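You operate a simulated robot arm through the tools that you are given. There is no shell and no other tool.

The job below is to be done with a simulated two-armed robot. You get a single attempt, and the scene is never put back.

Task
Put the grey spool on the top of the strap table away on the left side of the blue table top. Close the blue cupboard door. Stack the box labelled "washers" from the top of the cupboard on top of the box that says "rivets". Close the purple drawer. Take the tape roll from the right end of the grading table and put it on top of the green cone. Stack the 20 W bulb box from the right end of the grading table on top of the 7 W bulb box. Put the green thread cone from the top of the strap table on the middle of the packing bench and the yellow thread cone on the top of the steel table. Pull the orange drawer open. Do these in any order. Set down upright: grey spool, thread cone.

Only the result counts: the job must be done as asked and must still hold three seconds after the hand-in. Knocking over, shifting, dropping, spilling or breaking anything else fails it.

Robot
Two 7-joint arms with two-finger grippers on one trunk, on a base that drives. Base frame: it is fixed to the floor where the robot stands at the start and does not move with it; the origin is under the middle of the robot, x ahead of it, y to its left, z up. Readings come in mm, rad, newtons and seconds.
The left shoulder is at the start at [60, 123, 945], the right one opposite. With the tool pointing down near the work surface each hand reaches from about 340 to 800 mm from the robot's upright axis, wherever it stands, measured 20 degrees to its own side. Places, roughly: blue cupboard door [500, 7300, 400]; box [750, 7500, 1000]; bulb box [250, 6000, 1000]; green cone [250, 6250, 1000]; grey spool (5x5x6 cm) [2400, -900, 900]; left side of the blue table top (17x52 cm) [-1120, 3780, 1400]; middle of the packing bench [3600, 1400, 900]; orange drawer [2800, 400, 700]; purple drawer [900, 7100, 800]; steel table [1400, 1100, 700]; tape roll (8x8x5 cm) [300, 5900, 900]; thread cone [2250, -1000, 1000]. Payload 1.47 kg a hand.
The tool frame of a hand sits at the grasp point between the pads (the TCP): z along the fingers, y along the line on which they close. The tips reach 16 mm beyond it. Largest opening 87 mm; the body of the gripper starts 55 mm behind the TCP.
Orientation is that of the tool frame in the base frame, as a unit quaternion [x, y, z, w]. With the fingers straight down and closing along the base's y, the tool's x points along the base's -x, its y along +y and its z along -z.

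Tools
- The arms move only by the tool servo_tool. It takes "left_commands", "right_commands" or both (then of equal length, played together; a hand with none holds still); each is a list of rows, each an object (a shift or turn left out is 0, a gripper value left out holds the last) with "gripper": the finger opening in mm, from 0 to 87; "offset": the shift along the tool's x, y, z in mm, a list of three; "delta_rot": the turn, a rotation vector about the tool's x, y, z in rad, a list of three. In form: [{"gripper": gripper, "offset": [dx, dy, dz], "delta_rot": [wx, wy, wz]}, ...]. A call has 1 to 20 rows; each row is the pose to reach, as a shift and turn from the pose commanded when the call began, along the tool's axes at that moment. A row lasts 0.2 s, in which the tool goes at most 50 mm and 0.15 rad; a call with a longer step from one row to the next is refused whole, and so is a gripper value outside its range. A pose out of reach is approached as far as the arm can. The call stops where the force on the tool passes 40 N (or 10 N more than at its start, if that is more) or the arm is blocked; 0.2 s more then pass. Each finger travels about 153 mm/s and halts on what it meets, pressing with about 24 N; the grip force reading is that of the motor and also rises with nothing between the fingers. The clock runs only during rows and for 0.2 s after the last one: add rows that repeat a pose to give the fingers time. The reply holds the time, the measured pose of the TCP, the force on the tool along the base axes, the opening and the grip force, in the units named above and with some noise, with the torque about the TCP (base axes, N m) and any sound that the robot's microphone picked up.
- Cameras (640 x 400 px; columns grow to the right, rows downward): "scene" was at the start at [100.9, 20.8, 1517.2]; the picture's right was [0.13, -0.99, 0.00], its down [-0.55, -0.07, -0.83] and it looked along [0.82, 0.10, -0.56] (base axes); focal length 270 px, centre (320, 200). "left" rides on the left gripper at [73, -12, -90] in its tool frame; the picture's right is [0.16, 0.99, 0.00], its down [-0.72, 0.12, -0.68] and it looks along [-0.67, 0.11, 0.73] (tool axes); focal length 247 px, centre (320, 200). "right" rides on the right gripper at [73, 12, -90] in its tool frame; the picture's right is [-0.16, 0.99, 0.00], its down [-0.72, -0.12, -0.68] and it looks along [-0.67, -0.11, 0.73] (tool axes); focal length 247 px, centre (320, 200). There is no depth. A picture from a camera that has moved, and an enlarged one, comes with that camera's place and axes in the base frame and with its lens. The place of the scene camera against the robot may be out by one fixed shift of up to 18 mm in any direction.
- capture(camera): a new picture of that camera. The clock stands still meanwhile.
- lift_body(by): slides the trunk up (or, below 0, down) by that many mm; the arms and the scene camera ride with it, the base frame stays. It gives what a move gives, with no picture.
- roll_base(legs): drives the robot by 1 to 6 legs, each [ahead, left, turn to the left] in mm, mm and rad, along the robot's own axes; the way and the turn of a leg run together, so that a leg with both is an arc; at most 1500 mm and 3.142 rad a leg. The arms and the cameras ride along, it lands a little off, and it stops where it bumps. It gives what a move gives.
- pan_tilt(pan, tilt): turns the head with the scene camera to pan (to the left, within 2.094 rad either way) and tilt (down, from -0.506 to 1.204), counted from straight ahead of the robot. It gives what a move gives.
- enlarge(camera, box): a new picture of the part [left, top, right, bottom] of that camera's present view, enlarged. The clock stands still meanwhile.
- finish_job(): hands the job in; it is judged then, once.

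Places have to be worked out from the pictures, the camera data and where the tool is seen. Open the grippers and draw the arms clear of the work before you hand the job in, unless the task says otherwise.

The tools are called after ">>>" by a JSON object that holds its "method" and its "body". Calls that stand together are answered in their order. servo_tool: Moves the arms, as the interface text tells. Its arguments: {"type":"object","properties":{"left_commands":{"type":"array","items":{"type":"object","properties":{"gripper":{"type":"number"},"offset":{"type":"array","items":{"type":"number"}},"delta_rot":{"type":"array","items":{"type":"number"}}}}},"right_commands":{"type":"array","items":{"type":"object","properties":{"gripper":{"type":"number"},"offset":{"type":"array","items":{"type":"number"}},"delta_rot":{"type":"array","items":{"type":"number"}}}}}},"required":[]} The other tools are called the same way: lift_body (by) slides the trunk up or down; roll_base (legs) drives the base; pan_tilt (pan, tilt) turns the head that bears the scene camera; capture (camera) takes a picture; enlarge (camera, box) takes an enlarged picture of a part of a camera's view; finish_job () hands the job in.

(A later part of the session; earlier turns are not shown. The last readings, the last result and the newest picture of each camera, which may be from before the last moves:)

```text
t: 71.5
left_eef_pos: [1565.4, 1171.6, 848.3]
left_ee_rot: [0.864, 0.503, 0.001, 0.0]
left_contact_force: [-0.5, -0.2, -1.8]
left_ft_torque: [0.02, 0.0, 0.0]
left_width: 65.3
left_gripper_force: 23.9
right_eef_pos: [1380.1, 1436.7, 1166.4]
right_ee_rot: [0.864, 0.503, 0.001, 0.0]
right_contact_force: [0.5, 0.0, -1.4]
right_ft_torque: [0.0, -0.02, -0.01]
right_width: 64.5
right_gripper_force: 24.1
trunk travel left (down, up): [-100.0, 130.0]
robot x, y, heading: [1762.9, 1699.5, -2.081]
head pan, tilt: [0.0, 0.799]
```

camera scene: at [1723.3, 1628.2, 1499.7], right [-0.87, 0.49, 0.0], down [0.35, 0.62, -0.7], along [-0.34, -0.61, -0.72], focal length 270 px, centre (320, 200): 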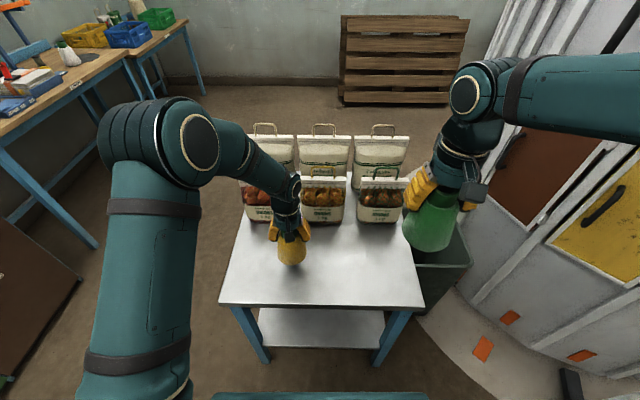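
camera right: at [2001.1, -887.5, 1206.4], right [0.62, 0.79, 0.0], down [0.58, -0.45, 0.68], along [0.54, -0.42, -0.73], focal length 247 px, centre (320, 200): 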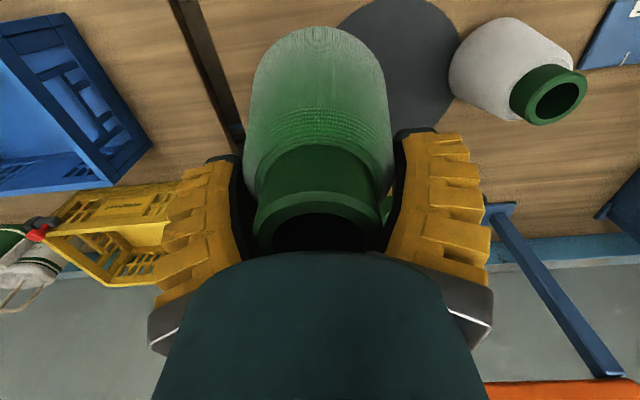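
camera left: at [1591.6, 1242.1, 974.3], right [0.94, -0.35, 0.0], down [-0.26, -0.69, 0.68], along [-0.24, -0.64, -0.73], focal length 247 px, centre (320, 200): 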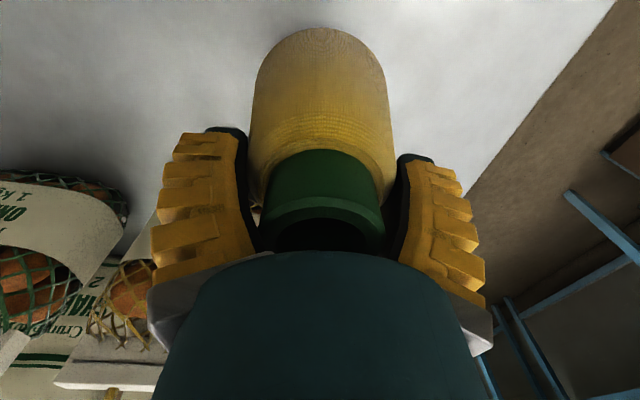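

>>> {"method": "servo_tool", "body": {"left_commands": [{"offset": [0, 0, 3]}, {"offset": [0, 0, 6]}, {"offset": [0, 0, 6]}]}}

>>> {"method": "servo_tool", "body": {"left_commands": [{"offset": [0, 0, 3]}, {"offset": [0, 0, 6]}, {"offset": [0, 0, 6]}]}}

>>> {"method": "enlarge", "body": {"camera": "scene", "box": [220, 180, 380, 300]}}

```text
t: 72.3
left_eef_pos: [1564.2, 1171.9, 841.6]
left_ee_rot: [0.865, 0.502, 0.0, 0.0]
left_contact_force: [1.0, 0.6, -2.4]
left_ft_torque: [-0.05, -0.01, 0.03]
left_width: 65.5
left_gripper_force: 24.5
right_eef_pos: [1380.3, 1436.7, 1167.2]
right_ee_rot: [0.864, 0.504, 0.0, 0.0]
right_contact_force: [-0.5, -0.5, -1.4]
right_ft_torque: [-0.01, -0.01, 0.04]
right_width: 64.9
right_gripper_force: 23.6
trunk travel left (down, up): [-100.0, 130.0]
robot x, y, heading: [1763.2, 1699.3, -2.084]
head pan, tilt: [0.0, 0.799]
```

```text
t: 73.1
left_eef_pos: [1564.9, 1172.1, 836.5]
left_ee_rot: [0.864, 0.503, 0.0, -0.001]
left_contact_force: [1.5, 1.8, 7.3]
left_ft_torque: [-0.25, 0.04, 0.03]
left_width: 65.6
left_gripper_force: 23.9
right_eef_pos: [1380.2, 1436.8, 1166.6]
right_ee_rot: [0.864, 0.503, 0.0, 0.0]
right_contact_force: [0.0, 0.6, -0.9]
right_ft_torque: [0.04, -0.01, -0.01]
right_width: 64.5
right_gripper_force: 24.0
trunk travel left (down, up): [-100.0, 130.0]
robot x, y, heading: [1763.1, 1693.4, -2.087]
head pan, tilt: [0.0, 0.799]
```

```text
3.33 times, centred on (300, 240) of scene
camera zoom: at [1723.4, 1628.7, 1499.8], right [-0.87, 0.49, 0.0], down [0.35, 0.62, -0.7], along [-0.34, -0.61, -0.72], focal length 900 px, centre (387, 67)
```

zoom: 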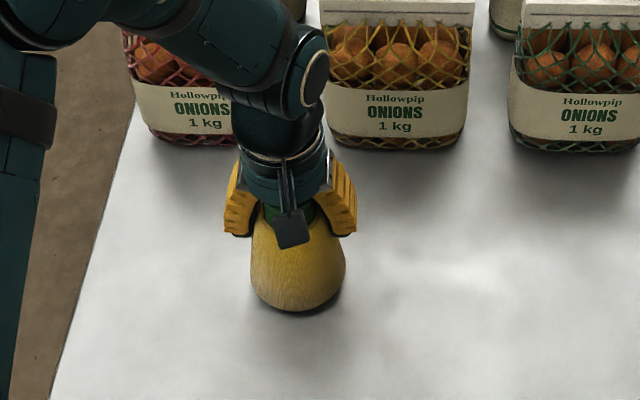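

Contact at TCP z ≈ 837 (+7 N). I open the left gripper and rise straight up.

>>> {"method": "servo_tool", "body": {"left_commands": [{"gripper": 75}, {"gripper": 87}, {"gripper": 87}, {"offset": [0, 0, -30]}, {"offset": [0, 0, -70]}, {"offset": [0, 0, -110]}, {"offset": [0, 0, -150]}, {"offset": [0, 0, -190]}, {"offset": [0, 0, -230]}, {"offset": [0, 0, -280]}, {"offset": [0, 0, -330]}]}}

>>> {"method": "capture", "body": {"camera": "scene"}}

>>> {"method": "capture", "body": {"camera": "right"}}

```text
t: 75.5
left_eef_pos: [1564.4, 1172.6, 1166.3]
left_ee_rot: [0.864, 0.503, 0.0, 0.0]
left_contact_force: [0.1, -0.2, -0.4]
left_ft_torque: [-0.02, -0.01, 0.03]
left_width: 86.9
left_gripper_force: 0.2
right_eef_pos: [1380.5, 1437.1, 1167.4]
right_ee_rot: [0.864, 0.503, 0.0, 0.0]
right_contact_force: [0.3, 0.8, -1.4]
right_ft_torque: [0.0, 0.0, -0.02]
right_width: 64.6
right_gripper_force: 24.2
trunk travel left (down, up): [-100.0, 130.0]
robot x, y, heading: [1765.8, 1698.6, -2.088]
head pan, tilt: [0.0, 0.799]
```

```text
taken
camera scene: at [1723.3, 1628.4, 1499.7], right [-0.87, 0.49, 0.0], down [0.35, 0.62, -0.7], along [-0.34, -0.61, -0.72], focal length 270 px, centre (320, 200)
```

scene: 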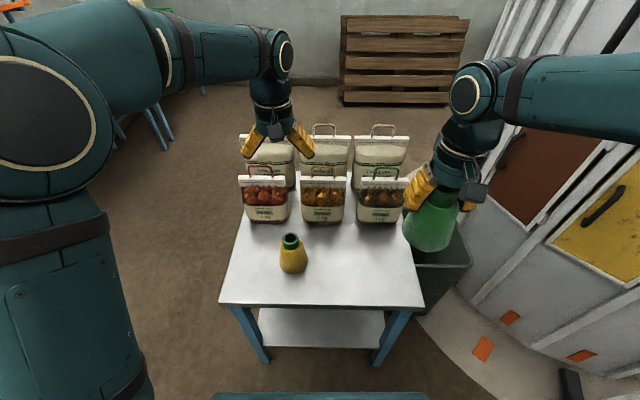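

```text
taken
camera right: at [1426.6, 1493.7, 1256.2], right [0.78, -0.63, 0.0], down [-0.46, -0.57, 0.68], along [-0.43, -0.53, -0.73], focal length 247 px, centre (320, 200)
```

right: 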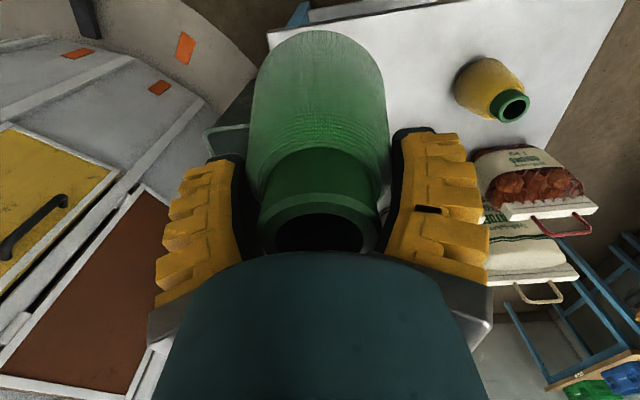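

Yellow cone stands upright on the steel table. I retract the left arm, turn to face the packing bench and drive closer for a look.

>>> {"method": "servo_tool", "body": {"left_commands": [{"offset": [35, 23, 0]}, {"offset": [70, 46, 0]}, {"offset": [105, 69, 0]}, {"offset": [114, 77, 0]}]}}

>>> {"method": "roll_base", "body": {"legs": [[0, 0, 1.577], [650, 637, 0]]}}

>>> {"method": "pan_tilt", "body": {"pan": 0.0, "tilt": 0.6}}

>>> {"method": "capture", "body": {"camera": "scene"}}

```text
t: 76.5
left_eef_pos: [1688.5, 1233.6, 1164.7]
left_ee_rot: [0.864, 0.503, 0.0, 0.0]
left_contact_force: [0.1, 0.3, 0.7]
left_ft_torque: [-0.02, -0.04, 0.05]
left_width: 87.0
left_gripper_force: 0.1
right_eef_pos: [1379.6, 1436.6, 1166.5]
right_ee_rot: [0.864, 0.503, 0.0, 0.0]
right_contact_force: [0.2, 0.3, -2.3]
right_ft_torque: [-0.03, 0.0, -0.01]
right_width: 64.6
right_gripper_force: 23.8
trunk travel left (down, up): [-100.0, 130.0]
robot x, y, heading: [1768.7, 1698.4, -2.091]
head pan, tilt: [0.0, 0.799]
```

```text
t: 86.4
left_eef_pos: [3103.3, 1866.1, 1165.0]
left_ee_rot: [0.247, 0.969, 0.0, 0.0]
left_contact_force: [0.0, 0.0, 0.2]
left_ft_torque: [-0.02, -0.02, 0.0]
left_width: 86.8
left_gripper_force: 0.0
right_eef_pos: [2904.4, 1557.1, 1167.6]
right_ee_rot: [0.248, 0.969, -0.001, -0.001]
right_contact_force: [0.1, 0.2, -2.6]
right_ft_torque: [0.01, 0.0, 0.04]
right_width: 64.5
right_gripper_force: 23.6
trunk travel left (down, up): [-100.0, 130.0]
robot x, y, heading: [2639.3, 1935.9, -0.497]
head pan, tilt: [0.0, 0.799]
```

```text
t: 87.1
left_eef_pos: [3104.2, 1867.1, 1165.0]
left_ee_rot: [0.247, 0.969, 0.0, 0.0]
left_contact_force: [-0.3, -0.3, -0.5]
left_ft_torque: [-0.02, -0.03, -0.03]
left_width: 87.0
left_gripper_force: 0.2
right_eef_pos: [2903.8, 1556.5, 1166.9]
right_ee_rot: [0.248, 0.969, 0.0, 0.0]
right_contact_force: [0.0, -0.4, -2.2]
right_ft_torque: [0.0, 0.0, -0.04]
right_width: 64.4
right_gripper_force: 24.2
trunk travel left (down, up): [-100.0, 130.0]
robot x, y, heading: [2640.9, 1937.8, -0.502]
head pan, tilt: [0.0, 0.6]
```

```text
taken
camera scene: at [2728.0, 1899.3, 1516.4], right [-0.48, -0.88, 0.0], down [-0.5, 0.27, -0.82], along [0.72, -0.4, -0.57], focal length 270 px, centre (320, 200)
```

scene: 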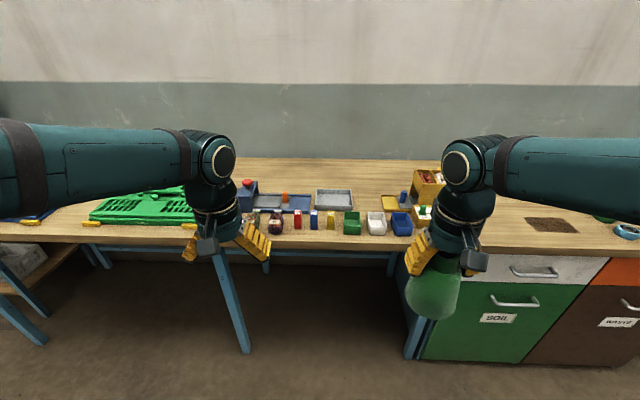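

The bench middle (3600, 1400) projects to about pixel (325, 194), where small trays stand; I enlarge to look for free wood there.

>>> {"method": "enlarge", "body": {"camera": "scene", "box": [200, 140, 460, 260]}}

>>> {"method": "pan_tilt", "body": {"pan": 0.6, "tilt": 0.4}}

>>> {"method": "capture", "body": {"camera": "scene"}}

```text
2.46 times, centred on (330, 200) of scene
camera zoom: at [2728.0, 1899.3, 1516.4], right [-0.48, -0.88, 0.0], down [-0.5, 0.27, -0.82], along [0.72, -0.4, -0.57], focal length 664 px, centre (295, 200)
```

zoom: 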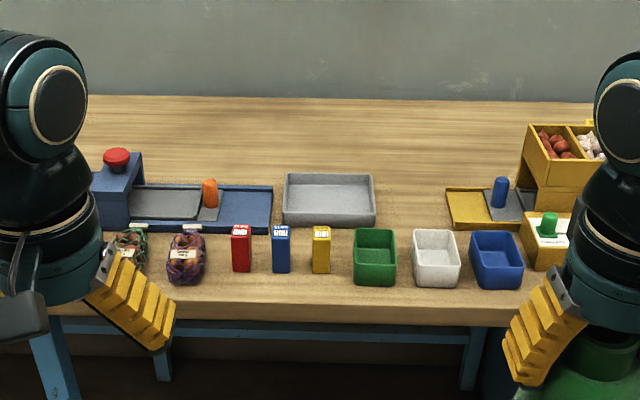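

```text
t: 88.1
left_eef_pos: [3103.4, 1867.3, 1165.9]
left_ee_rot: [0.248, 0.969, 0.0, 0.0]
left_contact_force: [0.2, -0.2, -0.4]
left_ft_torque: [0.01, -0.01, 0.0]
left_width: 87.1
left_gripper_force: 0.1
right_eef_pos: [2905.1, 1555.8, 1167.6]
right_ee_rot: [0.249, 0.969, 0.0, 0.0]
right_contact_force: [-0.3, 0.0, -2.1]
right_ft_torque: [0.0, 0.01, 0.03]
right_width: 64.3
right_gripper_force: 23.8
trunk travel left (down, up): [-100.0, 130.0]
robot x, y, heading: [2638.9, 1939.4, -0.503]
head pan, tilt: [0.6, 0.4]
```

```text
taken
camera scene: at [2742.7, 1950.9, 1534.7], right [0.1, -1.0, 0.0], down [-0.39, -0.04, -0.92], along [0.92, 0.09, -0.39], focal length 270 px, centre (320, 200)
```

scene: 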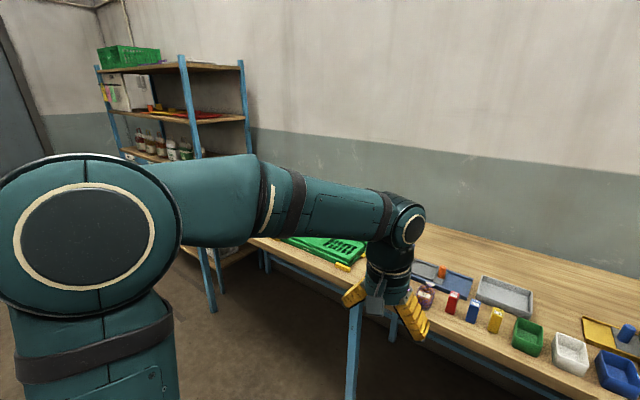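

A clear patch lies just behind the grey tray, around (3620, 1285). I drive 470 mm forward to bring it within reach and look again with both cameras.

>>> {"method": "roll_base", "body": {"legs": [[470, 30, 0]]}}

>>> {"method": "pan_tilt", "body": {"pan": 0.0, "tilt": 0.8}}

>>> {"method": "capture", "body": {"camera": "scene"}}

>>> {"method": "capture", "body": {"camera": "right"}}

>>> {"method": "capture", "body": {"camera": "left"}}

```text
t: 90.9
left_eef_pos: [3532.0, 1667.9, 1164.4]
left_ee_rot: [0.247, 0.969, 0.001, 0.0]
left_contact_force: [0.7, 0.7, -0.1]
left_ft_torque: [-0.01, 0.02, 0.0]
left_width: 86.9
left_gripper_force: 0.0
right_eef_pos: [3335.2, 1355.3, 1167.4]
right_ee_rot: [0.248, 0.969, 0.0, 0.0]
right_contact_force: [-0.6, 0.2, -1.2]
right_ft_torque: [0.01, 0.01, -0.02]
right_width: 64.4
right_gripper_force: 24.2
trunk travel left (down, up): [-100.0, 130.0]
robot x, y, heading: [3067.0, 1735.4, -0.503]
head pan, tilt: [0.6, 0.4]
```

```text
t: 91.9
left_eef_pos: [3531.9, 1667.4, 1165.3]
left_ee_rot: [0.248, 0.969, 0.0, 0.0]
left_contact_force: [-0.5, 0.4, 0.4]
left_ft_torque: [0.02, 0.0, 0.0]
left_width: 87.1
left_gripper_force: 0.1
right_eef_pos: [3333.5, 1355.9, 1166.7]
right_ee_rot: [0.248, 0.969, 0.0, 0.001]
right_contact_force: [-0.4, 0.3, -2.2]
right_ft_torque: [0.01, -0.02, 0.0]
right_width: 64.2
right_gripper_force: 23.7
trunk travel left (down, up): [-100.0, 130.0]
robot x, y, heading: [3070.4, 1734.8, -0.505]
head pan, tilt: [0.0, 0.799]
```

```text
taken
camera scene: at [3150.2, 1702.4, 1499.7], right [-0.48, -0.88, 0.0], down [-0.63, 0.34, -0.7], along [0.61, -0.33, -0.72], focal length 270 px, centre (320, 200)
```

scene: 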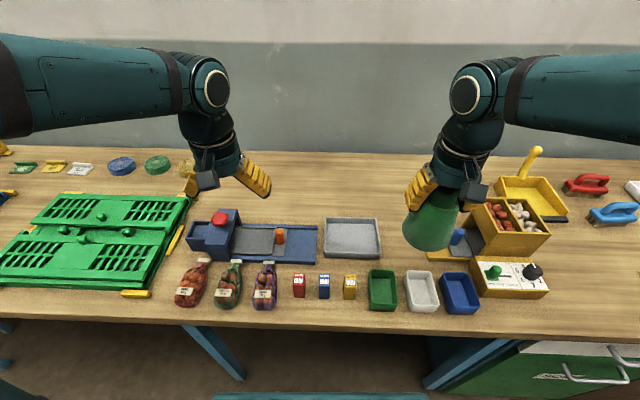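

```text
taken
camera right: at [3275.3, 1400.0, 1256.1], right [0.61, 0.79, 0.0], down [0.58, -0.45, 0.68], along [0.54, -0.42, -0.73], focal length 247 px, centre (320, 200)
```

right: 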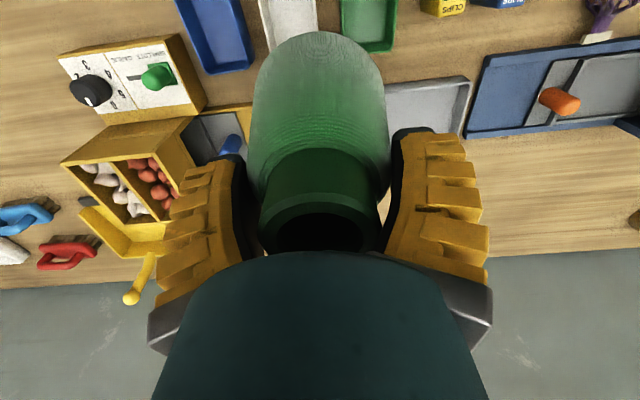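

```text
taken
camera left: at [3463.4, 1692.8, 1254.9], right [0.33, 0.94, 0.0], down [0.69, -0.25, 0.68], along [0.64, -0.23, -0.73], focal length 247 px, centre (320, 200)
```

left: 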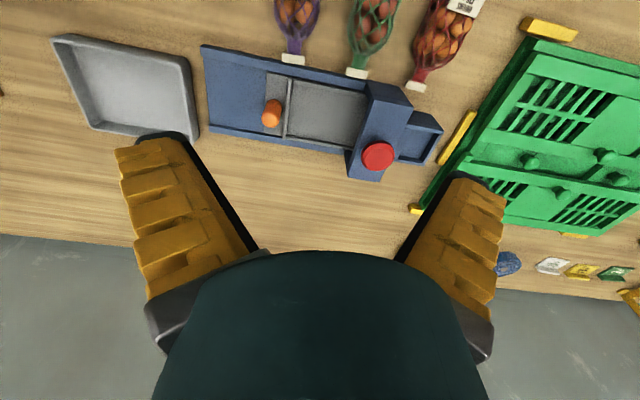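

The bench top is at about z 865–870 and the patch behind the grey tray is free. I move the green cone above (3625, 1310) and lower part of the way.

>>> {"method": "servo_tool", "body": {"right_commands": [{"offset": [-40, 15, 0]}, {"offset": [-80, 30, 0]}, {"offset": [-120, 45, 0]}, {"offset": [-160, 60, 0]}, {"offset": [-200, 75, 0]}, {"offset": [-240, 90, 0]}, {"offset": [-277, 101, 0]}, {"offset": [-277, 101, 40]}, {"offset": [-277, 101, 80]}, {"offset": [-277, 101, 120]}, {"offset": [-277, 101, 145]}, {"offset": [-277, 101, 145]}]}}

>>> {"method": "capture", "body": {"camera": "scene"}}

>>> {"method": "capture", "body": {"camera": "right"}}

```text
t: 94.5
left_eef_pos: [3531.7, 1667.1, 1165.6]
left_ee_rot: [0.248, 0.969, 0.0, 0.0]
left_contact_force: [0.1, -0.3, 0.2]
left_ft_torque: [-0.02, 0.01, 0.0]
left_width: 87.0
left_gripper_force: 0.1
right_eef_pos: [3624.4, 1311.8, 1021.4]
right_ee_rot: [0.248, 0.969, 0.0, 0.001]
right_contact_force: [0.1, 1.4, -1.8]
right_ft_torque: [0.0, -0.01, -0.01]
right_width: 64.2
right_gripper_force: 24.3
trunk travel left (down, up): [-100.0, 130.0]
robot x, y, heading: [3063.9, 1739.6, -0.506]
head pan, tilt: [0.0, 0.799]
```

```text
taken
camera scene: at [3149.9, 1702.5, 1499.7], right [-0.48, -0.88, 0.0], down [-0.63, 0.34, -0.7], along [0.61, -0.33, -0.72], focal length 270 px, centre (320, 200)
```

scene: 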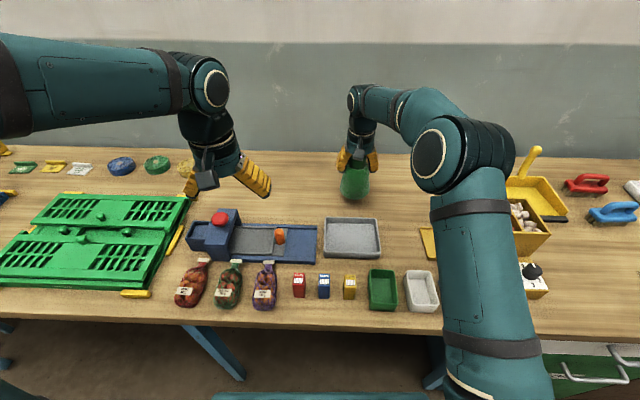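

```text
taken
camera right: at [3566.7, 1355.5, 1111.3], right [0.61, 0.79, 0.0], down [0.58, -0.45, 0.68], along [0.54, -0.42, -0.73], focal length 247 px, centre (320, 200)
```

right: 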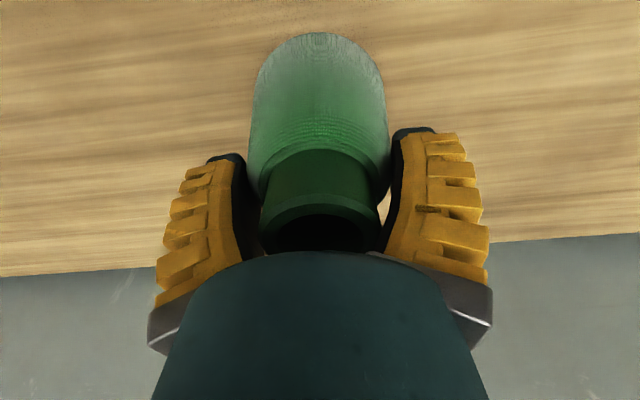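

Position is good and clear. I lower in small steps with force checks.

>>> {"method": "servo_tool", "body": {"right_commands": [{"offset": [0, 0, 6]}, {"offset": [0, 0, 12]}, {"offset": [0, 0, 18]}, {"offset": [0, 0, 18]}]}}

>>> {"method": "servo_tool", "body": {"right_commands": [{"offset": [0, 0, 3]}, {"offset": [0, 0, 6]}, {"offset": [0, 0, 6]}]}}

>>> {"method": "servo_tool", "body": {"right_commands": [{"offset": [0, 0, 3]}, {"offset": [0, 0, 6]}, {"offset": [0, 0, 6]}]}}

```text
t: 95.5
left_eef_pos: [3533.0, 1667.5, 1165.3]
left_ee_rot: [0.248, 0.969, 0.0, -0.001]
left_contact_force: [-0.2, -0.1, 1.0]
left_ft_torque: [-0.03, -0.02, 0.01]
left_width: 87.0
left_gripper_force: 0.1
right_eef_pos: [3624.9, 1312.1, 1004.6]
right_ee_rot: [0.247, 0.969, 0.001, 0.0]
right_contact_force: [0.7, 0.0, -2.0]
right_ft_torque: [0.03, -0.01, 0.0]
right_width: 64.4
right_gripper_force: 23.6
trunk travel left (down, up): [-100.0, 130.0]
robot x, y, heading: [3070.0, 1736.6, -0.501]
head pan, tilt: [0.0, 0.799]
```

```text
t: 96.3
left_eef_pos: [3532.5, 1666.5, 1164.5]
left_ee_rot: [0.247, 0.969, -0.001, 0.0]
left_contact_force: [0.1, -0.6, 0.1]
left_ft_torque: [0.01, 0.01, 0.03]
left_width: 86.7
left_gripper_force: 0.2
right_eef_pos: [3626.5, 1311.9, 997.8]
right_ee_rot: [0.248, 0.969, 0.0, -0.001]
right_contact_force: [0.4, 0.1, -2.4]
right_ft_torque: [0.02, -0.01, -0.02]
right_width: 64.3
right_gripper_force: 24.1
trunk travel left (down, up): [-100.0, 130.0]
robot x, y, heading: [3065.0, 1737.0, -0.496]
head pan, tilt: [0.0, 0.799]
```

```text
t: 97.1
left_eef_pos: [3532.2, 1668.1, 1164.3]
left_ee_rot: [0.248, 0.969, 0.0, 0.0]
left_contact_force: [0.5, -0.1, 0.4]
left_ft_torque: [-0.04, -0.03, 0.03]
left_width: 86.9
left_gripper_force: 0.1
right_eef_pos: [3625.1, 1310.8, 992.1]
right_ee_rot: [0.248, 0.969, 0.001, 0.0]
right_contact_force: [0.2, 0.5, -2.4]
right_ft_torque: [0.01, 0.02, 0.02]
right_width: 64.2
right_gripper_force: 23.7
trunk travel left (down, up): [-100.0, 130.0]
robot x, y, heading: [3069.3, 1734.1, -0.496]
head pan, tilt: [0.0, 0.799]
```

>>> {"method": "servo_tool", "body": {"right_commands": [{"offset": [0, 0, 3]}, {"offset": [0, 0, 6]}, {"offset": [0, 0, 6]}]}}

>>> {"method": "servo_tool", "body": {"right_commands": [{"offset": [0, 0, 3]}, {"offset": [0, 0, 5]}, {"offset": [0, 0, 5]}]}}

>>> {"method": "enlarge", "body": {"camera": "scene", "box": [280, 120, 440, 220]}}

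```text
t: 97.9
left_eef_pos: [3533.3, 1667.5, 1164.7]
left_ee_rot: [0.248, 0.969, 0.0, 0.001]
left_contact_force: [-0.5, 0.4, 0.0]
left_ft_torque: [0.01, -0.02, -0.02]
left_width: 86.9
left_gripper_force: 0.1
right_eef_pos: [3624.7, 1312.5, 987.4]
right_ee_rot: [0.248, 0.969, 0.0, 0.001]
right_contact_force: [0.2, -0.1, -2.6]
right_ft_torque: [-0.04, 0.0, -0.03]
right_width: 64.2
right_gripper_force: 24.4
trunk travel left (down, up): [-100.0, 130.0]
robot x, y, heading: [3067.2, 1735.7, -0.499]
head pan, tilt: [0.0, 0.799]
```

```text
t: 98.7
left_eef_pos: [3533.1, 1667.3, 1165.3]
left_ee_rot: [0.248, 0.969, 0.0, 0.0]
left_contact_force: [-0.1, -0.8, -0.3]
left_ft_torque: [-0.01, 0.0, 0.0]
left_width: 86.7
left_gripper_force: 0.0
right_eef_pos: [3624.8, 1312.9, 982.5]
right_ee_rot: [0.247, 0.969, 0.0, 0.0]
right_contact_force: [0.0, 0.0, -0.9]
right_ft_torque: [0.0, 0.0, 0.02]
right_width: 64.3
right_gripper_force: 23.7
trunk travel left (down, up): [-100.0, 130.0]
robot x, y, heading: [3068.2, 1734.6, -0.503]
head pan, tilt: [0.0, 0.799]
```

```text
4.00 times, centred on (360, 170) of scene
camera zoom: at [3150.2, 1702.4, 1499.6], right [-0.48, -0.88, 0.0], down [-0.63, 0.34, -0.7], along [0.61, -0.33, -0.72], focal length 1079 px, centre (160, 320)
```

zoom: 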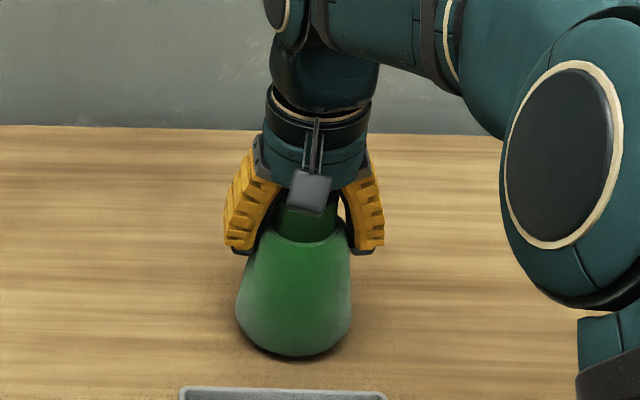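

>>> {"method": "servo_tool", "body": {"right_commands": [{"offset": [0, 0, 3]}, {"offset": [0, 0, 5]}, {"offset": [0, 0, 5]}]}}

```text
t: 99.5
left_eef_pos: [3530.9, 1667.5, 1166.0]
left_ee_rot: [0.248, 0.969, -0.001, 0.001]
left_contact_force: [0.2, 0.4, -0.2]
left_ft_torque: [-0.05, -0.01, -0.02]
left_width: 86.9
left_gripper_force: 0.1
right_eef_pos: [3625.3, 1313.4, 979.1]
right_ee_rot: [0.248, 0.969, 0.0, 0.002]
right_contact_force: [-4.1, 0.3, 13.7]
right_ft_torque: [-0.07, -0.23, -0.04]
right_width: 64.8
right_gripper_force: 23.9
trunk travel left (down, up): [-100.0, 130.0]
robot x, y, heading: [3067.8, 1735.2, -0.501]
head pan, tilt: [0.0, 0.799]
```

Contact at z ≈ 980 (+14 N). I open and rise straight up, then retract.

>>> {"method": "servo_tool", "body": {"right_commands": [{"offset": [0, 0, -2], "gripper": 75}, {"offset": [0, 0, -2], "gripper": 87}, {"offset": [0, 0, -2], "gripper": 87}, {"offset": [0, 0, -30]}, {"offset": [0, 0, -70]}, {"offset": [0, 0, -110]}, {"offset": [0, 0, -150]}, {"offset": [0, 0, -190]}, {"offset": [35, -13, -190]}, {"offset": [75, -28, -190]}, {"offset": [115, -43, -190]}, {"offset": [155, -58, -190]}, {"offset": [195, -73, -190]}, {"offset": [235, -88, -190]}, {"offset": [277, -101, -190]}]}}

>>> {"method": "capture", "body": {"camera": "scene"}}

```text
t: 102.7
left_eef_pos: [3531.7, 1667.7, 1164.9]
left_ee_rot: [0.248, 0.969, 0.0, 0.001]
left_contact_force: [-0.2, -0.2, -0.5]
left_ft_torque: [0.05, -0.04, 0.0]
left_width: 87.1
left_gripper_force: 0.0
right_eef_pos: [3333.1, 1356.2, 1167.5]
right_ee_rot: [0.248, 0.969, 0.0, 0.001]
right_contact_force: [-0.6, 1.0, 1.2]
right_ft_torque: [0.0, 0.0, -0.02]
right_width: 87.1
right_gripper_force: 0.0
trunk travel left (down, up): [-100.0, 130.0]
robot x, y, heading: [3068.9, 1735.6, -0.497]
head pan, tilt: [0.0, 0.799]
```

```text
taken
camera scene: at [3148.4, 1702.8, 1499.8], right [-0.48, -0.88, 0.0], down [-0.63, 0.34, -0.7], along [0.61, -0.33, -0.72], focal length 270 px, centre (320, 200)
```

scene: 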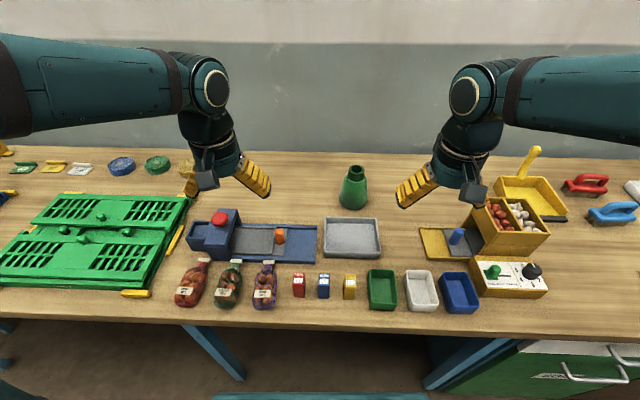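

Green cone stands on the bench. Next the orange drawer: I back off 450 mm, strafe right along the bench and look at the handle.

>>> {"method": "roll_base", "body": {"legs": [[-450, 0, 0], [0, -1200, 0]]}}

>>> {"method": "pan_tilt", "body": {"pan": -0.2, "tilt": 0.85}}

>>> {"method": "capture", "body": {"camera": "scene"}}

>>> {"method": "capture", "body": {"camera": "right"}}

```text
t: 115.8
left_eef_pos: [2568.6, 830.3, 1165.3]
left_ee_rot: [0.245, 0.97, -0.001, 0.001]
left_contact_force: [0.3, 0.5, -0.3]
left_ft_torque: [-0.01, -0.03, 0.01]
left_width: 87.0
left_gripper_force: 0.1
right_eef_pos: [2372.2, 517.6, 1166.6]
right_ee_rot: [0.244, 0.97, 0.001, 0.0]
right_contact_force: [0.8, 0.4, 0.8]
right_ft_torque: [0.02, -0.01, 0.0]
right_width: 86.9
right_gripper_force: 0.1
trunk travel left (down, up): [-100.0, 130.0]
robot x, y, heading: [2103.4, 893.9, -0.492]
head pan, tilt: [0.0, 0.799]
```

```text
t: 116.5
left_eef_pos: [2566.9, 830.3, 1165.4]
left_ee_rot: [0.245, 0.97, 0.0, 0.0]
left_contact_force: [0.2, 0.4, 0.2]
left_ft_torque: [-0.04, -0.03, -0.02]
left_width: 87.0
left_gripper_force: 0.1
right_eef_pos: [2370.6, 517.0, 1167.1]
right_ee_rot: [0.244, 0.97, 0.001, 0.0]
right_contact_force: [-0.3, 0.0, 0.3]
right_ft_torque: [-0.03, -0.02, -0.02]
right_width: 86.7
right_gripper_force: 0.1
trunk travel left (down, up): [-100.0, 130.0]
robot x, y, heading: [2099.8, 891.1, -0.492]
head pan, tilt: [-0.201, 0.85]
```

```text
taken
camera scene: at [2174.0, 851.1, 1495.6], right [-0.64, -0.77, 0.0], down [-0.58, 0.48, -0.66], along [0.51, -0.42, -0.75], focal length 270 px, centre (320, 200)
```

scene: 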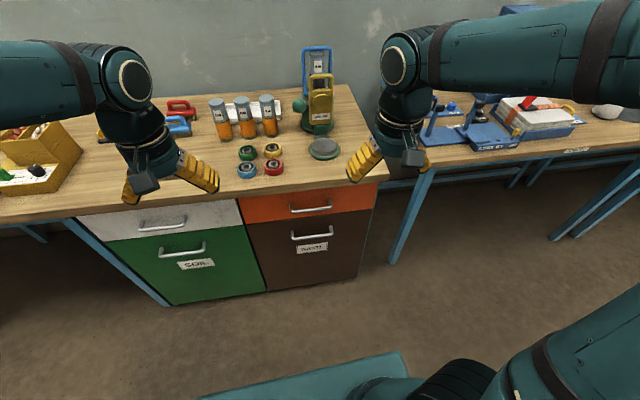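

```text
taken
camera right: at [2312.3, 561.2, 1254.9], right [0.61, 0.79, 0.0], down [0.58, -0.45, 0.68], along [0.54, -0.41, -0.73], focal length 247 px, centre (320, 200)
```

right: 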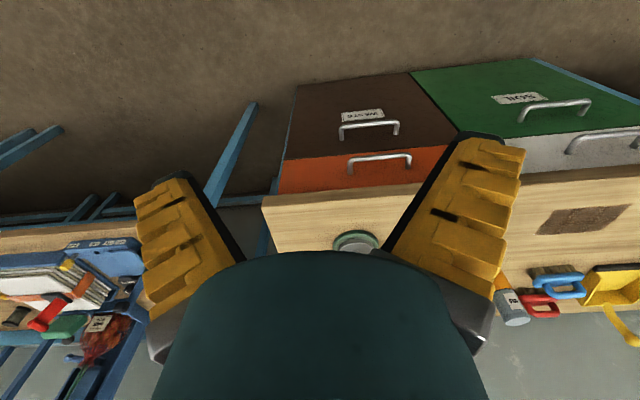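

Orange handle triangulates to about (2686, 473, 712). I enlarge both views to measure its ends and orientation.

>>> {"method": "enlarge", "body": {"camera": "scene", "box": [230, 160, 390, 260]}}

>>> {"method": "enlarge", "body": {"camera": "right", "box": [260, 60, 480, 240]}}

```text
4.00 times, centred on (310, 210) of scene
camera zoom: at [2174.0, 851.1, 1495.6], right [-0.64, -0.77, 0.0], down [-0.58, 0.48, -0.66], along [0.51, -0.42, -0.75], focal length 1079 px, centre (360, 160)
```

zoom: 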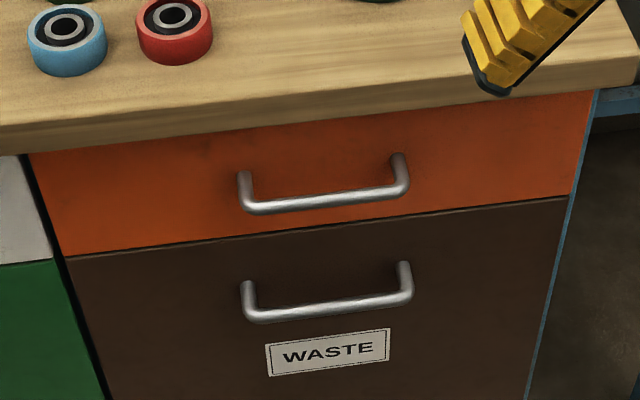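

```text
2.22 times, centred on (370, 150) of right
camera zoom: at [2312.3, 561.2, 1254.9], right [0.61, 0.79, 0.0], down [0.58, -0.45, 0.68], along [0.54, -0.41, -0.73], focal length 549 px, centre (209, 311)
```

zoom: 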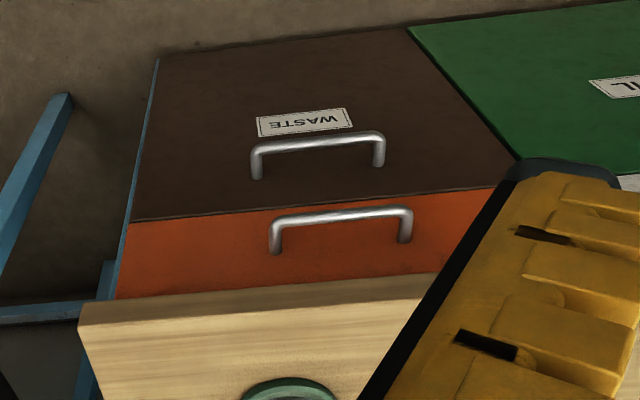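

Bar: ends about (2715, 535) and (2649, 406), centre (2682, 470, 719), ~145 mm long. I bring the right hand in front of it while turning the tool to point forward with the fingers closing vertically.

>>> {"method": "servo_tool", "body": {"right_commands": [{"offset": [-12, 7, 32], "delta_rot": [-0.086, -0.086, 0.086]}, {"offset": [-25, 15, 64], "delta_rot": [-0.172, -0.172, 0.172]}, {"offset": [-37, 22, 96], "delta_rot": [-0.258, -0.258, 0.258]}, {"offset": [-50, 30, 128], "delta_rot": [-0.344, -0.344, 0.344]}, {"offset": [-62, 37, 160], "delta_rot": [-0.43, -0.43, 0.43]}, {"offset": [-75, 45, 192], "delta_rot": [-0.516, -0.516, 0.516]}, {"offset": [-87, 52, 224], "delta_rot": [-0.602, -0.602, 0.602]}, {"offset": [-100, 60, 256], "delta_rot": [-0.688, -0.688, 0.688]}, {"offset": [-112, 67, 288], "delta_rot": [-0.774, -0.774, 0.774]}, {"offset": [-124, 75, 320], "delta_rot": [-0.86, -0.86, 0.86]}, {"offset": [-137, 82, 352], "delta_rot": [-0.946, -0.946, 0.946]}, {"offset": [-150, 90, 384], "delta_rot": [-1.032, -1.032, 1.032]}, {"offset": [-162, 97, 416], "delta_rot": [-1.118, -1.118, 1.118]}, {"offset": [-174, 105, 440], "delta_rot": [-1.204, -1.204, 1.204]}, {"offset": [-174, 105, 448], "delta_rot": [-1.2092, -1.2092, 1.2092]}, {"offset": [-174, 105, 448], "delta_rot": [-1.2092, -1.2092, 1.2092]}]}}

>>> {"method": "capture", "body": {"camera": "right"}}

>>> {"method": "capture", "body": {"camera": "scene"}}

```text
t: 120.0
left_eef_pos: [2567.7, 829.7, 1163.8]
left_ee_rot: [0.244, 0.97, 0.0, 0.0]
left_contact_force: [0.0, 0.8, -0.6]
left_ft_torque: [0.0, 0.02, 0.0]
left_width: 87.1
left_gripper_force: 0.0
right_eef_pos: [2573.5, 529.0, 717.1]
right_ee_rot: [0.607, 0.362, 0.363, 0.607]
right_contact_force: [-0.4, 0.6, 0.1]
right_ft_torque: [0.03, 0.01, 0.03]
right_width: 87.0
right_gripper_force: 0.1
trunk travel left (down, up): [-100.0, 130.0]
robot x, y, heading: [2101.8, 900.3, -0.498]
head pan, tilt: [-0.201, 0.85]
```

```text
taken
camera right: at [2530.0, 633.0, 728.2], right [-0.08, -0.14, 0.99], down [-0.94, -0.31, -0.12], along [0.33, -0.94, -0.11], focal length 247 px, centre (320, 200)
```

right: 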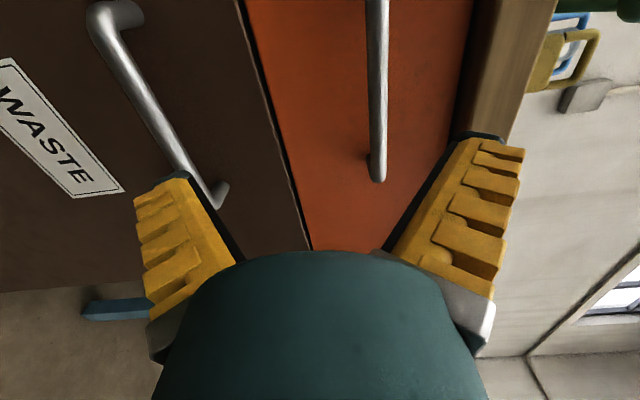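

```text
taken
camera scene: at [2174.1, 851.1, 1495.6], right [-0.64, -0.77, 0.0], down [-0.58, 0.48, -0.66], along [0.51, -0.42, -0.75], focal length 270 px, centre (320, 200)
```

scene: 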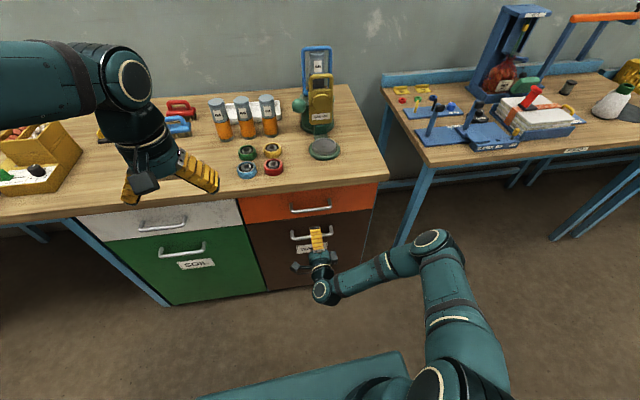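

The wrist view shows the bar roughly 40–48 mm above the tool axis, so it lies at about (2655, 486, 758). I raise by 40 mm and look again before approaching.

>>> {"method": "servo_tool", "body": {"right_commands": [{"offset": [0, 20, 0]}, {"offset": [0, 40, 0]}, {"offset": [0, 40, 20]}, {"offset": [0, 40, 20]}]}}

>>> {"method": "capture", "body": {"camera": "right"}}

>>> {"method": "enlarge", "body": {"camera": "scene", "box": [230, 160, 390, 260]}}

```text
t: 121.0
left_eef_pos: [2567.2, 829.9, 1164.4]
left_ee_rot: [0.244, 0.97, 0.0, 0.0]
left_contact_force: [0.5, -0.7, 0.0]
left_ft_torque: [0.03, 0.02, 0.02]
left_width: 87.0
left_gripper_force: 0.1
right_eef_pos: [2592.2, 517.9, 758.7]
right_ee_rot: [0.607, 0.363, 0.362, 0.607]
right_contact_force: [-0.3, -0.6, 0.9]
right_ft_torque: [0.0, 0.0, -0.01]
right_width: 87.0
right_gripper_force: 0.1
trunk travel left (down, up): [-100.0, 130.0]
robot x, y, heading: [2099.6, 896.1, -0.497]
head pan, tilt: [-0.201, 0.85]
```

```text
taken
camera right: at [2547.7, 623.2, 768.6], right [-0.08, -0.14, 0.99], down [-0.94, -0.31, -0.12], along [0.33, -0.94, -0.11], focal length 247 px, centre (320, 200)
```

right: 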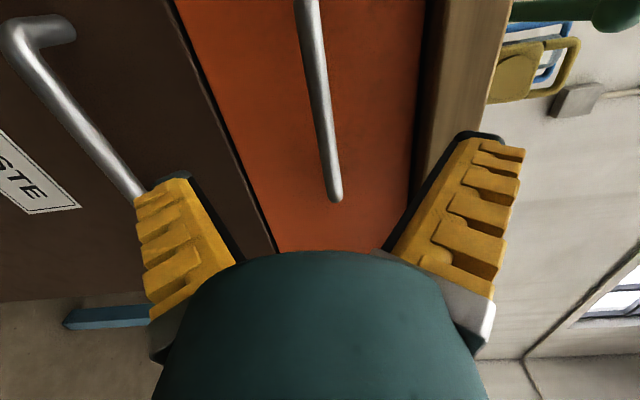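

```text
4.00 times, centred on (310, 210) of scene
camera zoom: at [2173.8, 851.1, 1495.6], right [-0.64, -0.77, 0.0], down [-0.58, 0.48, -0.66], along [0.51, -0.42, -0.75], focal length 1079 px, centre (360, 160)
```

zoom: 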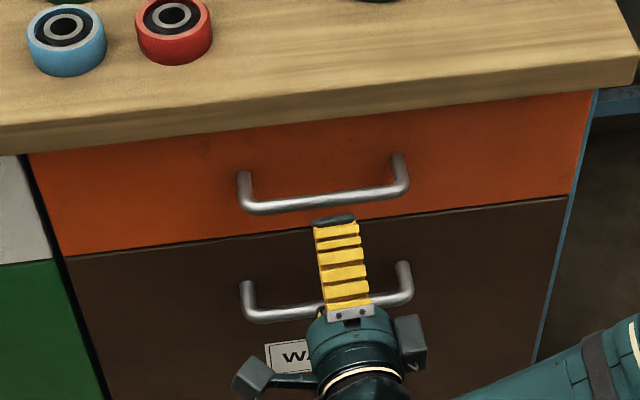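

The bar now lies almost on the tool axis (z ≈ 760). I narrow the fingers to 50 mm and approach 45 mm.

>>> {"method": "servo_tool", "body": {"right_commands": [{"gripper": 50, "offset": [0, 1, 0]}, {"gripper": 50, "offset": [0, 1, 0]}, {"offset": [0, 1, 20]}, {"offset": [0, 1, 45]}, {"offset": [0, 1, 45]}]}}

>>> {"method": "capture", "body": {"camera": "right"}}

>>> {"method": "enlarge", "body": {"camera": "scene", "box": [230, 160, 390, 260]}}

```text
t: 122.2
left_eef_pos: [2567.4, 829.8, 1164.4]
left_ee_rot: [0.244, 0.97, 0.0, 0.0]
left_contact_force: [0.2, 0.4, -0.3]
left_ft_torque: [0.02, 0.01, -0.01]
left_width: 86.9
left_gripper_force: 0.0
right_eef_pos: [2632.8, 496.6, 758.4]
right_ee_rot: [0.608, 0.362, 0.363, 0.607]
right_contact_force: [-0.3, 0.5, 0.0]
right_ft_torque: [0.01, 0.02, -0.01]
right_width: 55.1
right_gripper_force: 3.5
trunk travel left (down, up): [-100.0, 130.0]
robot x, y, heading: [2102.0, 898.0, -0.494]
head pan, tilt: [-0.201, 0.85]
```

```text
taken
camera right: at [2587.5, 602.2, 769.5], right [-0.07, -0.14, 0.99], down [-0.94, -0.31, -0.12], along [0.33, -0.94, -0.11], focal length 247 px, centre (320, 200)
```

right: 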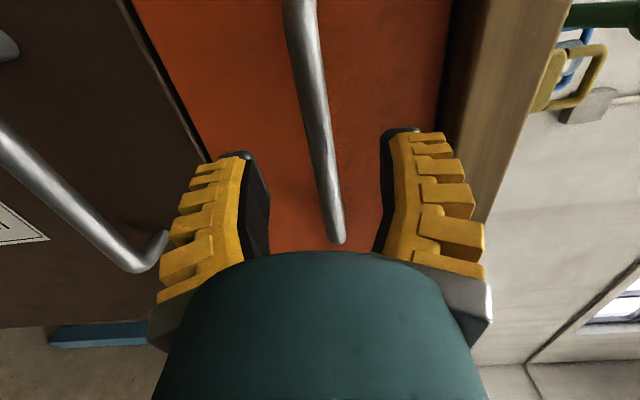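

```text
4.00 times, centred on (310, 210) of scene
camera zoom: at [2173.8, 851.0, 1495.6], right [-0.64, -0.77, 0.0], down [-0.58, 0.48, -0.66], along [0.51, -0.42, -0.75], focal length 1079 px, centre (360, 160)
```

zoom: 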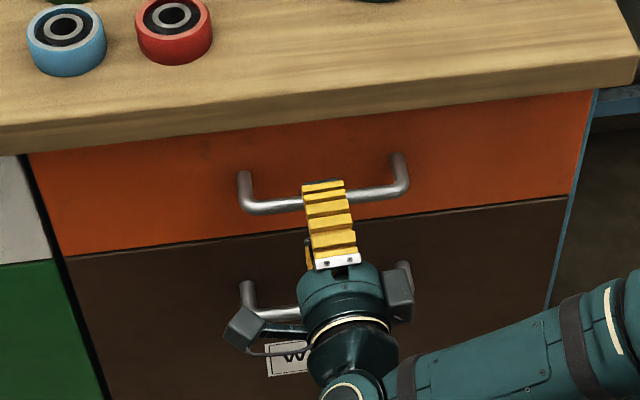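

The bar is between the fingers, about 25 mm ahead of the TCP. I go 22 mm further and close.

>>> {"method": "servo_tool", "body": {"right_commands": [{"offset": [0, 1, 10]}, {"offset": [0, 1, 20]}, {"offset": [0, 1, 20]}, {"offset": [0, 1, 20], "gripper": 20}, {"offset": [0, 1, 20], "gripper": 0}, {"offset": [0, 1, 20], "gripper": 0}, {"offset": [0, 1, 20], "gripper": 0}]}}

>>> {"method": "capture", "body": {"camera": "right"}}

```text
t: 123.8
left_eef_pos: [2566.3, 830.1, 1165.7]
left_ee_rot: [0.244, 0.97, 0.0, 0.001]
left_contact_force: [-0.5, 0.3, -0.1]
left_ft_torque: [-0.01, -0.03, 0.03]
left_width: 87.0
left_gripper_force: 0.1
right_eef_pos: [2647.1, 487.3, 759.6]
right_ee_rot: [0.607, 0.363, 0.363, 0.607]
right_contact_force: [-13.3, 5.1, 0.9]
right_ft_torque: [-0.01, -0.03, 0.0]
right_width: 7.2
right_gripper_force: 30.6
trunk travel left (down, up): [-100.0, 130.0]
robot x, y, heading: [2102.1, 895.9, -0.492]
head pan, tilt: [-0.201, 0.85]
```

```text
taken
camera right: at [2603.6, 593.1, 770.9], right [-0.07, -0.14, 0.99], down [-0.94, -0.31, -0.12], along [0.33, -0.94, -0.11], focal length 247 px, centre (320, 200)
```

right: 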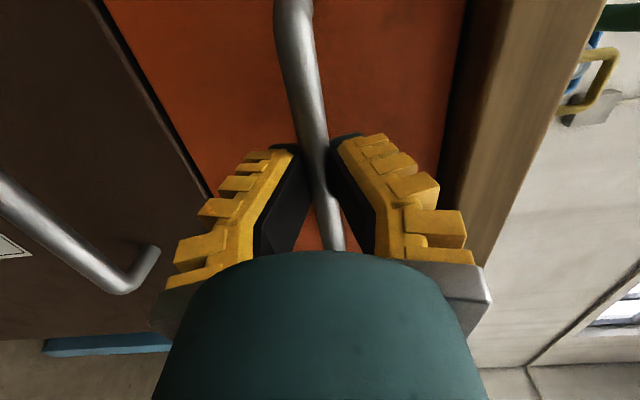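

The bar is gripped (7 mm opening, 30 N motor). I pull back with the arm gently.

>>> {"method": "servo_tool", "body": {"right_commands": [{"offset": [0, 0, -10], "gripper": 0}, {"offset": [0, 0, -25]}, {"offset": [0, 0, -40]}, {"offset": [0, 0, -55]}, {"offset": [0, 0, -70]}, {"offset": [0, 0, -85]}, {"offset": [0, 0, -100]}, {"offset": [0, 0, -100]}]}}

>>> {"method": "capture", "body": {"camera": "scene"}}

>>> {"method": "capture", "body": {"camera": "right"}}

```text
t: 125.5
left_eef_pos: [2566.9, 830.2, 1165.8]
left_ee_rot: [0.246, 0.969, 0.0, 0.001]
left_contact_force: [0.7, 0.2, 0.4]
left_ft_torque: [-0.02, 0.01, -0.02]
left_width: 87.1
left_gripper_force: 0.1
right_eef_pos: [2560.3, 534.4, 760.4]
right_ee_rot: [0.607, 0.362, 0.361, 0.608]
right_contact_force: [0.6, -0.3, 0.3]
right_ft_torque: [-0.01, -0.02, -0.04]
right_width: 0.0
right_gripper_force: 28.2
trunk travel left (down, up): [-100.0, 130.0]
robot x, y, heading: [2102.3, 896.5, -0.498]
head pan, tilt: [-0.201, 0.85]
```

```text
taken
camera scene: at [2174.3, 851.1, 1495.6], right [-0.64, -0.77, 0.0], down [-0.58, 0.48, -0.66], along [0.51, -0.42, -0.75], focal length 270 px, centre (320, 200)
```

scene: 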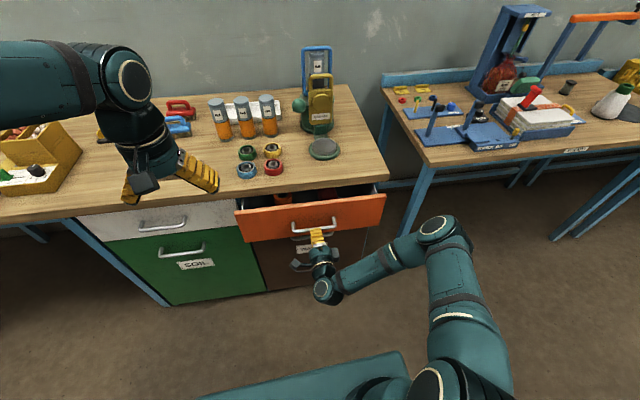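

```text
taken
camera right: at [2516.9, 639.3, 771.1], right [-0.08, -0.14, 0.99], down [-0.94, -0.31, -0.12], along [0.32, -0.94, -0.11], focal length 247 px, centre (320, 200)
```

right: 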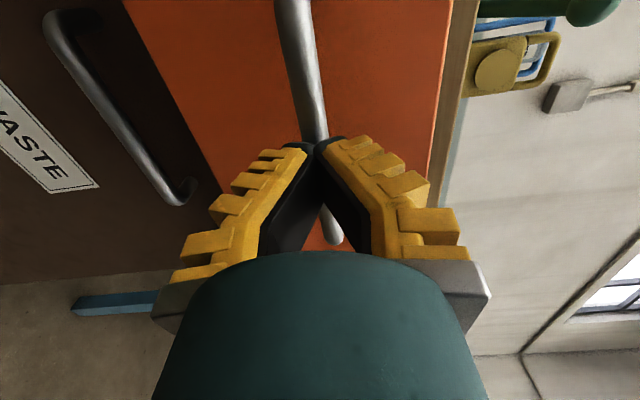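

The drawer came out ~75 mm, then the bar slipped past the tips. I reopen, go 26 mm deeper, and grip again.

>>> {"method": "servo_tool", "body": {"right_commands": [{"gripper": 45}, {"gripper": 50}, {"gripper": 50, "offset": [0, 0, 10]}, {"offset": [0, 0, 20]}, {"offset": [0, 0, 28]}, {"offset": [0, 0, 28]}]}}

>>> {"method": "capture", "body": {"camera": "right"}}

```text
t: 127.0
left_eef_pos: [2568.0, 829.8, 1165.8]
left_ee_rot: [0.245, 0.97, 0.0, 0.0]
left_contact_force: [-0.1, 0.1, 0.2]
left_ft_torque: [0.03, 0.03, 0.02]
left_width: 87.4
left_gripper_force: 0.0
right_eef_pos: [2586.6, 520.9, 759.9]
right_ee_rot: [0.607, 0.362, 0.363, 0.608]
right_contact_force: [-0.4, -0.9, 0.1]
right_ft_torque: [0.01, 0.02, -0.02]
right_width: 55.2
right_gripper_force: 4.3
trunk travel left (down, up): [-100.0, 130.0]
robot x, y, heading: [2103.3, 892.4, -0.497]
head pan, tilt: [-0.201, 0.85]
```

```text
taken
camera right: at [2541.9, 626.6, 771.2], right [-0.08, -0.14, 0.99], down [-0.94, -0.31, -0.12], along [0.33, -0.94, -0.11], focal length 247 px, centre (320, 200)
```

right: 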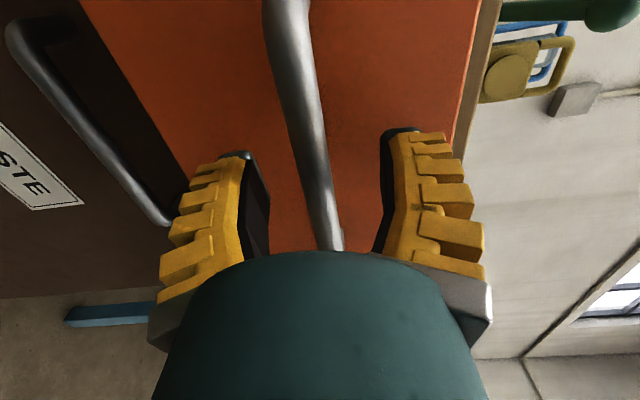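

The bar is now at TCP depth. I close and pull 40 mm with the arm, then check.

>>> {"method": "servo_tool", "body": {"right_commands": [{"offset": [0, 0, 4]}, {"offset": [0, 0, 4], "gripper": 20}, {"offset": [0, 0, 4], "gripper": 0}, {"offset": [0, 0, 4], "gripper": 0}, {"offset": [0, 0, -6]}, {"offset": [0, 0, -16]}, {"offset": [0, 0, -26]}, {"offset": [0, 0, -36]}]}}

```text
t: 128.8
left_eef_pos: [2569.0, 830.0, 1165.1]
left_ee_rot: [0.244, 0.97, 0.001, -0.001]
left_contact_force: [0.5, 0.2, 0.9]
left_ft_torque: [0.01, 0.01, 0.01]
left_width: 87.0
left_gripper_force: 0.0
right_eef_pos: [2553.9, 538.1, 759.6]
right_ee_rot: [0.607, 0.362, 0.363, 0.607]
right_contact_force: [1.3, -0.4, -1.2]
right_ft_torque: [0.0, 0.01, 0.01]
right_width: 0.0
right_gripper_force: 28.7
trunk travel left (down, up): [-100.0, 130.0]
robot x, y, heading: [2104.6, 895.7, -0.492]
head pan, tilt: [-0.201, 0.85]
```

>>> {"method": "capture", "body": {"camera": "right"}}

>>> {"method": "enlarge", "body": {"camera": "scene", "box": [230, 170, 390, 270]}}

```text
taken
camera right: at [2509.5, 643.6, 770.9], right [-0.07, -0.14, 0.99], down [-0.94, -0.31, -0.12], along [0.33, -0.94, -0.11], focal length 247 px, centre (320, 200)
```

right: 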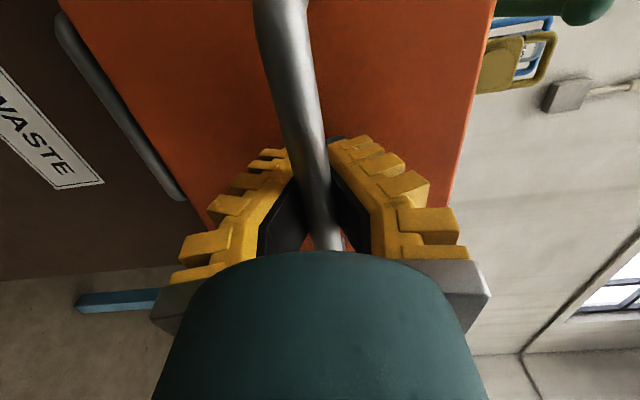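

```text
4.00 times, centred on (310, 220) of scene
camera zoom: at [2174.0, 851.1, 1495.6], right [-0.64, -0.77, 0.0], down [-0.58, 0.48, -0.66], along [0.51, -0.42, -0.75], focal length 1079 px, centre (360, 120)
```

zoom: 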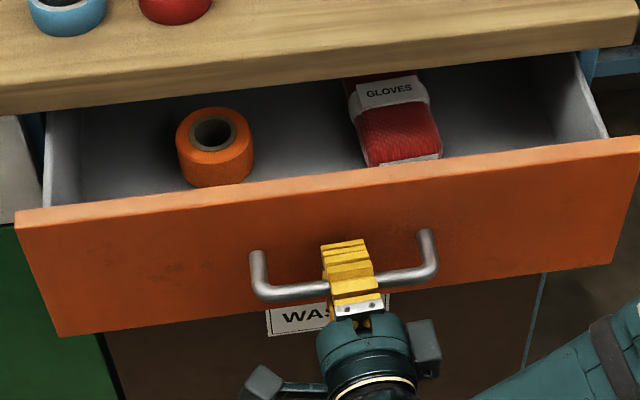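

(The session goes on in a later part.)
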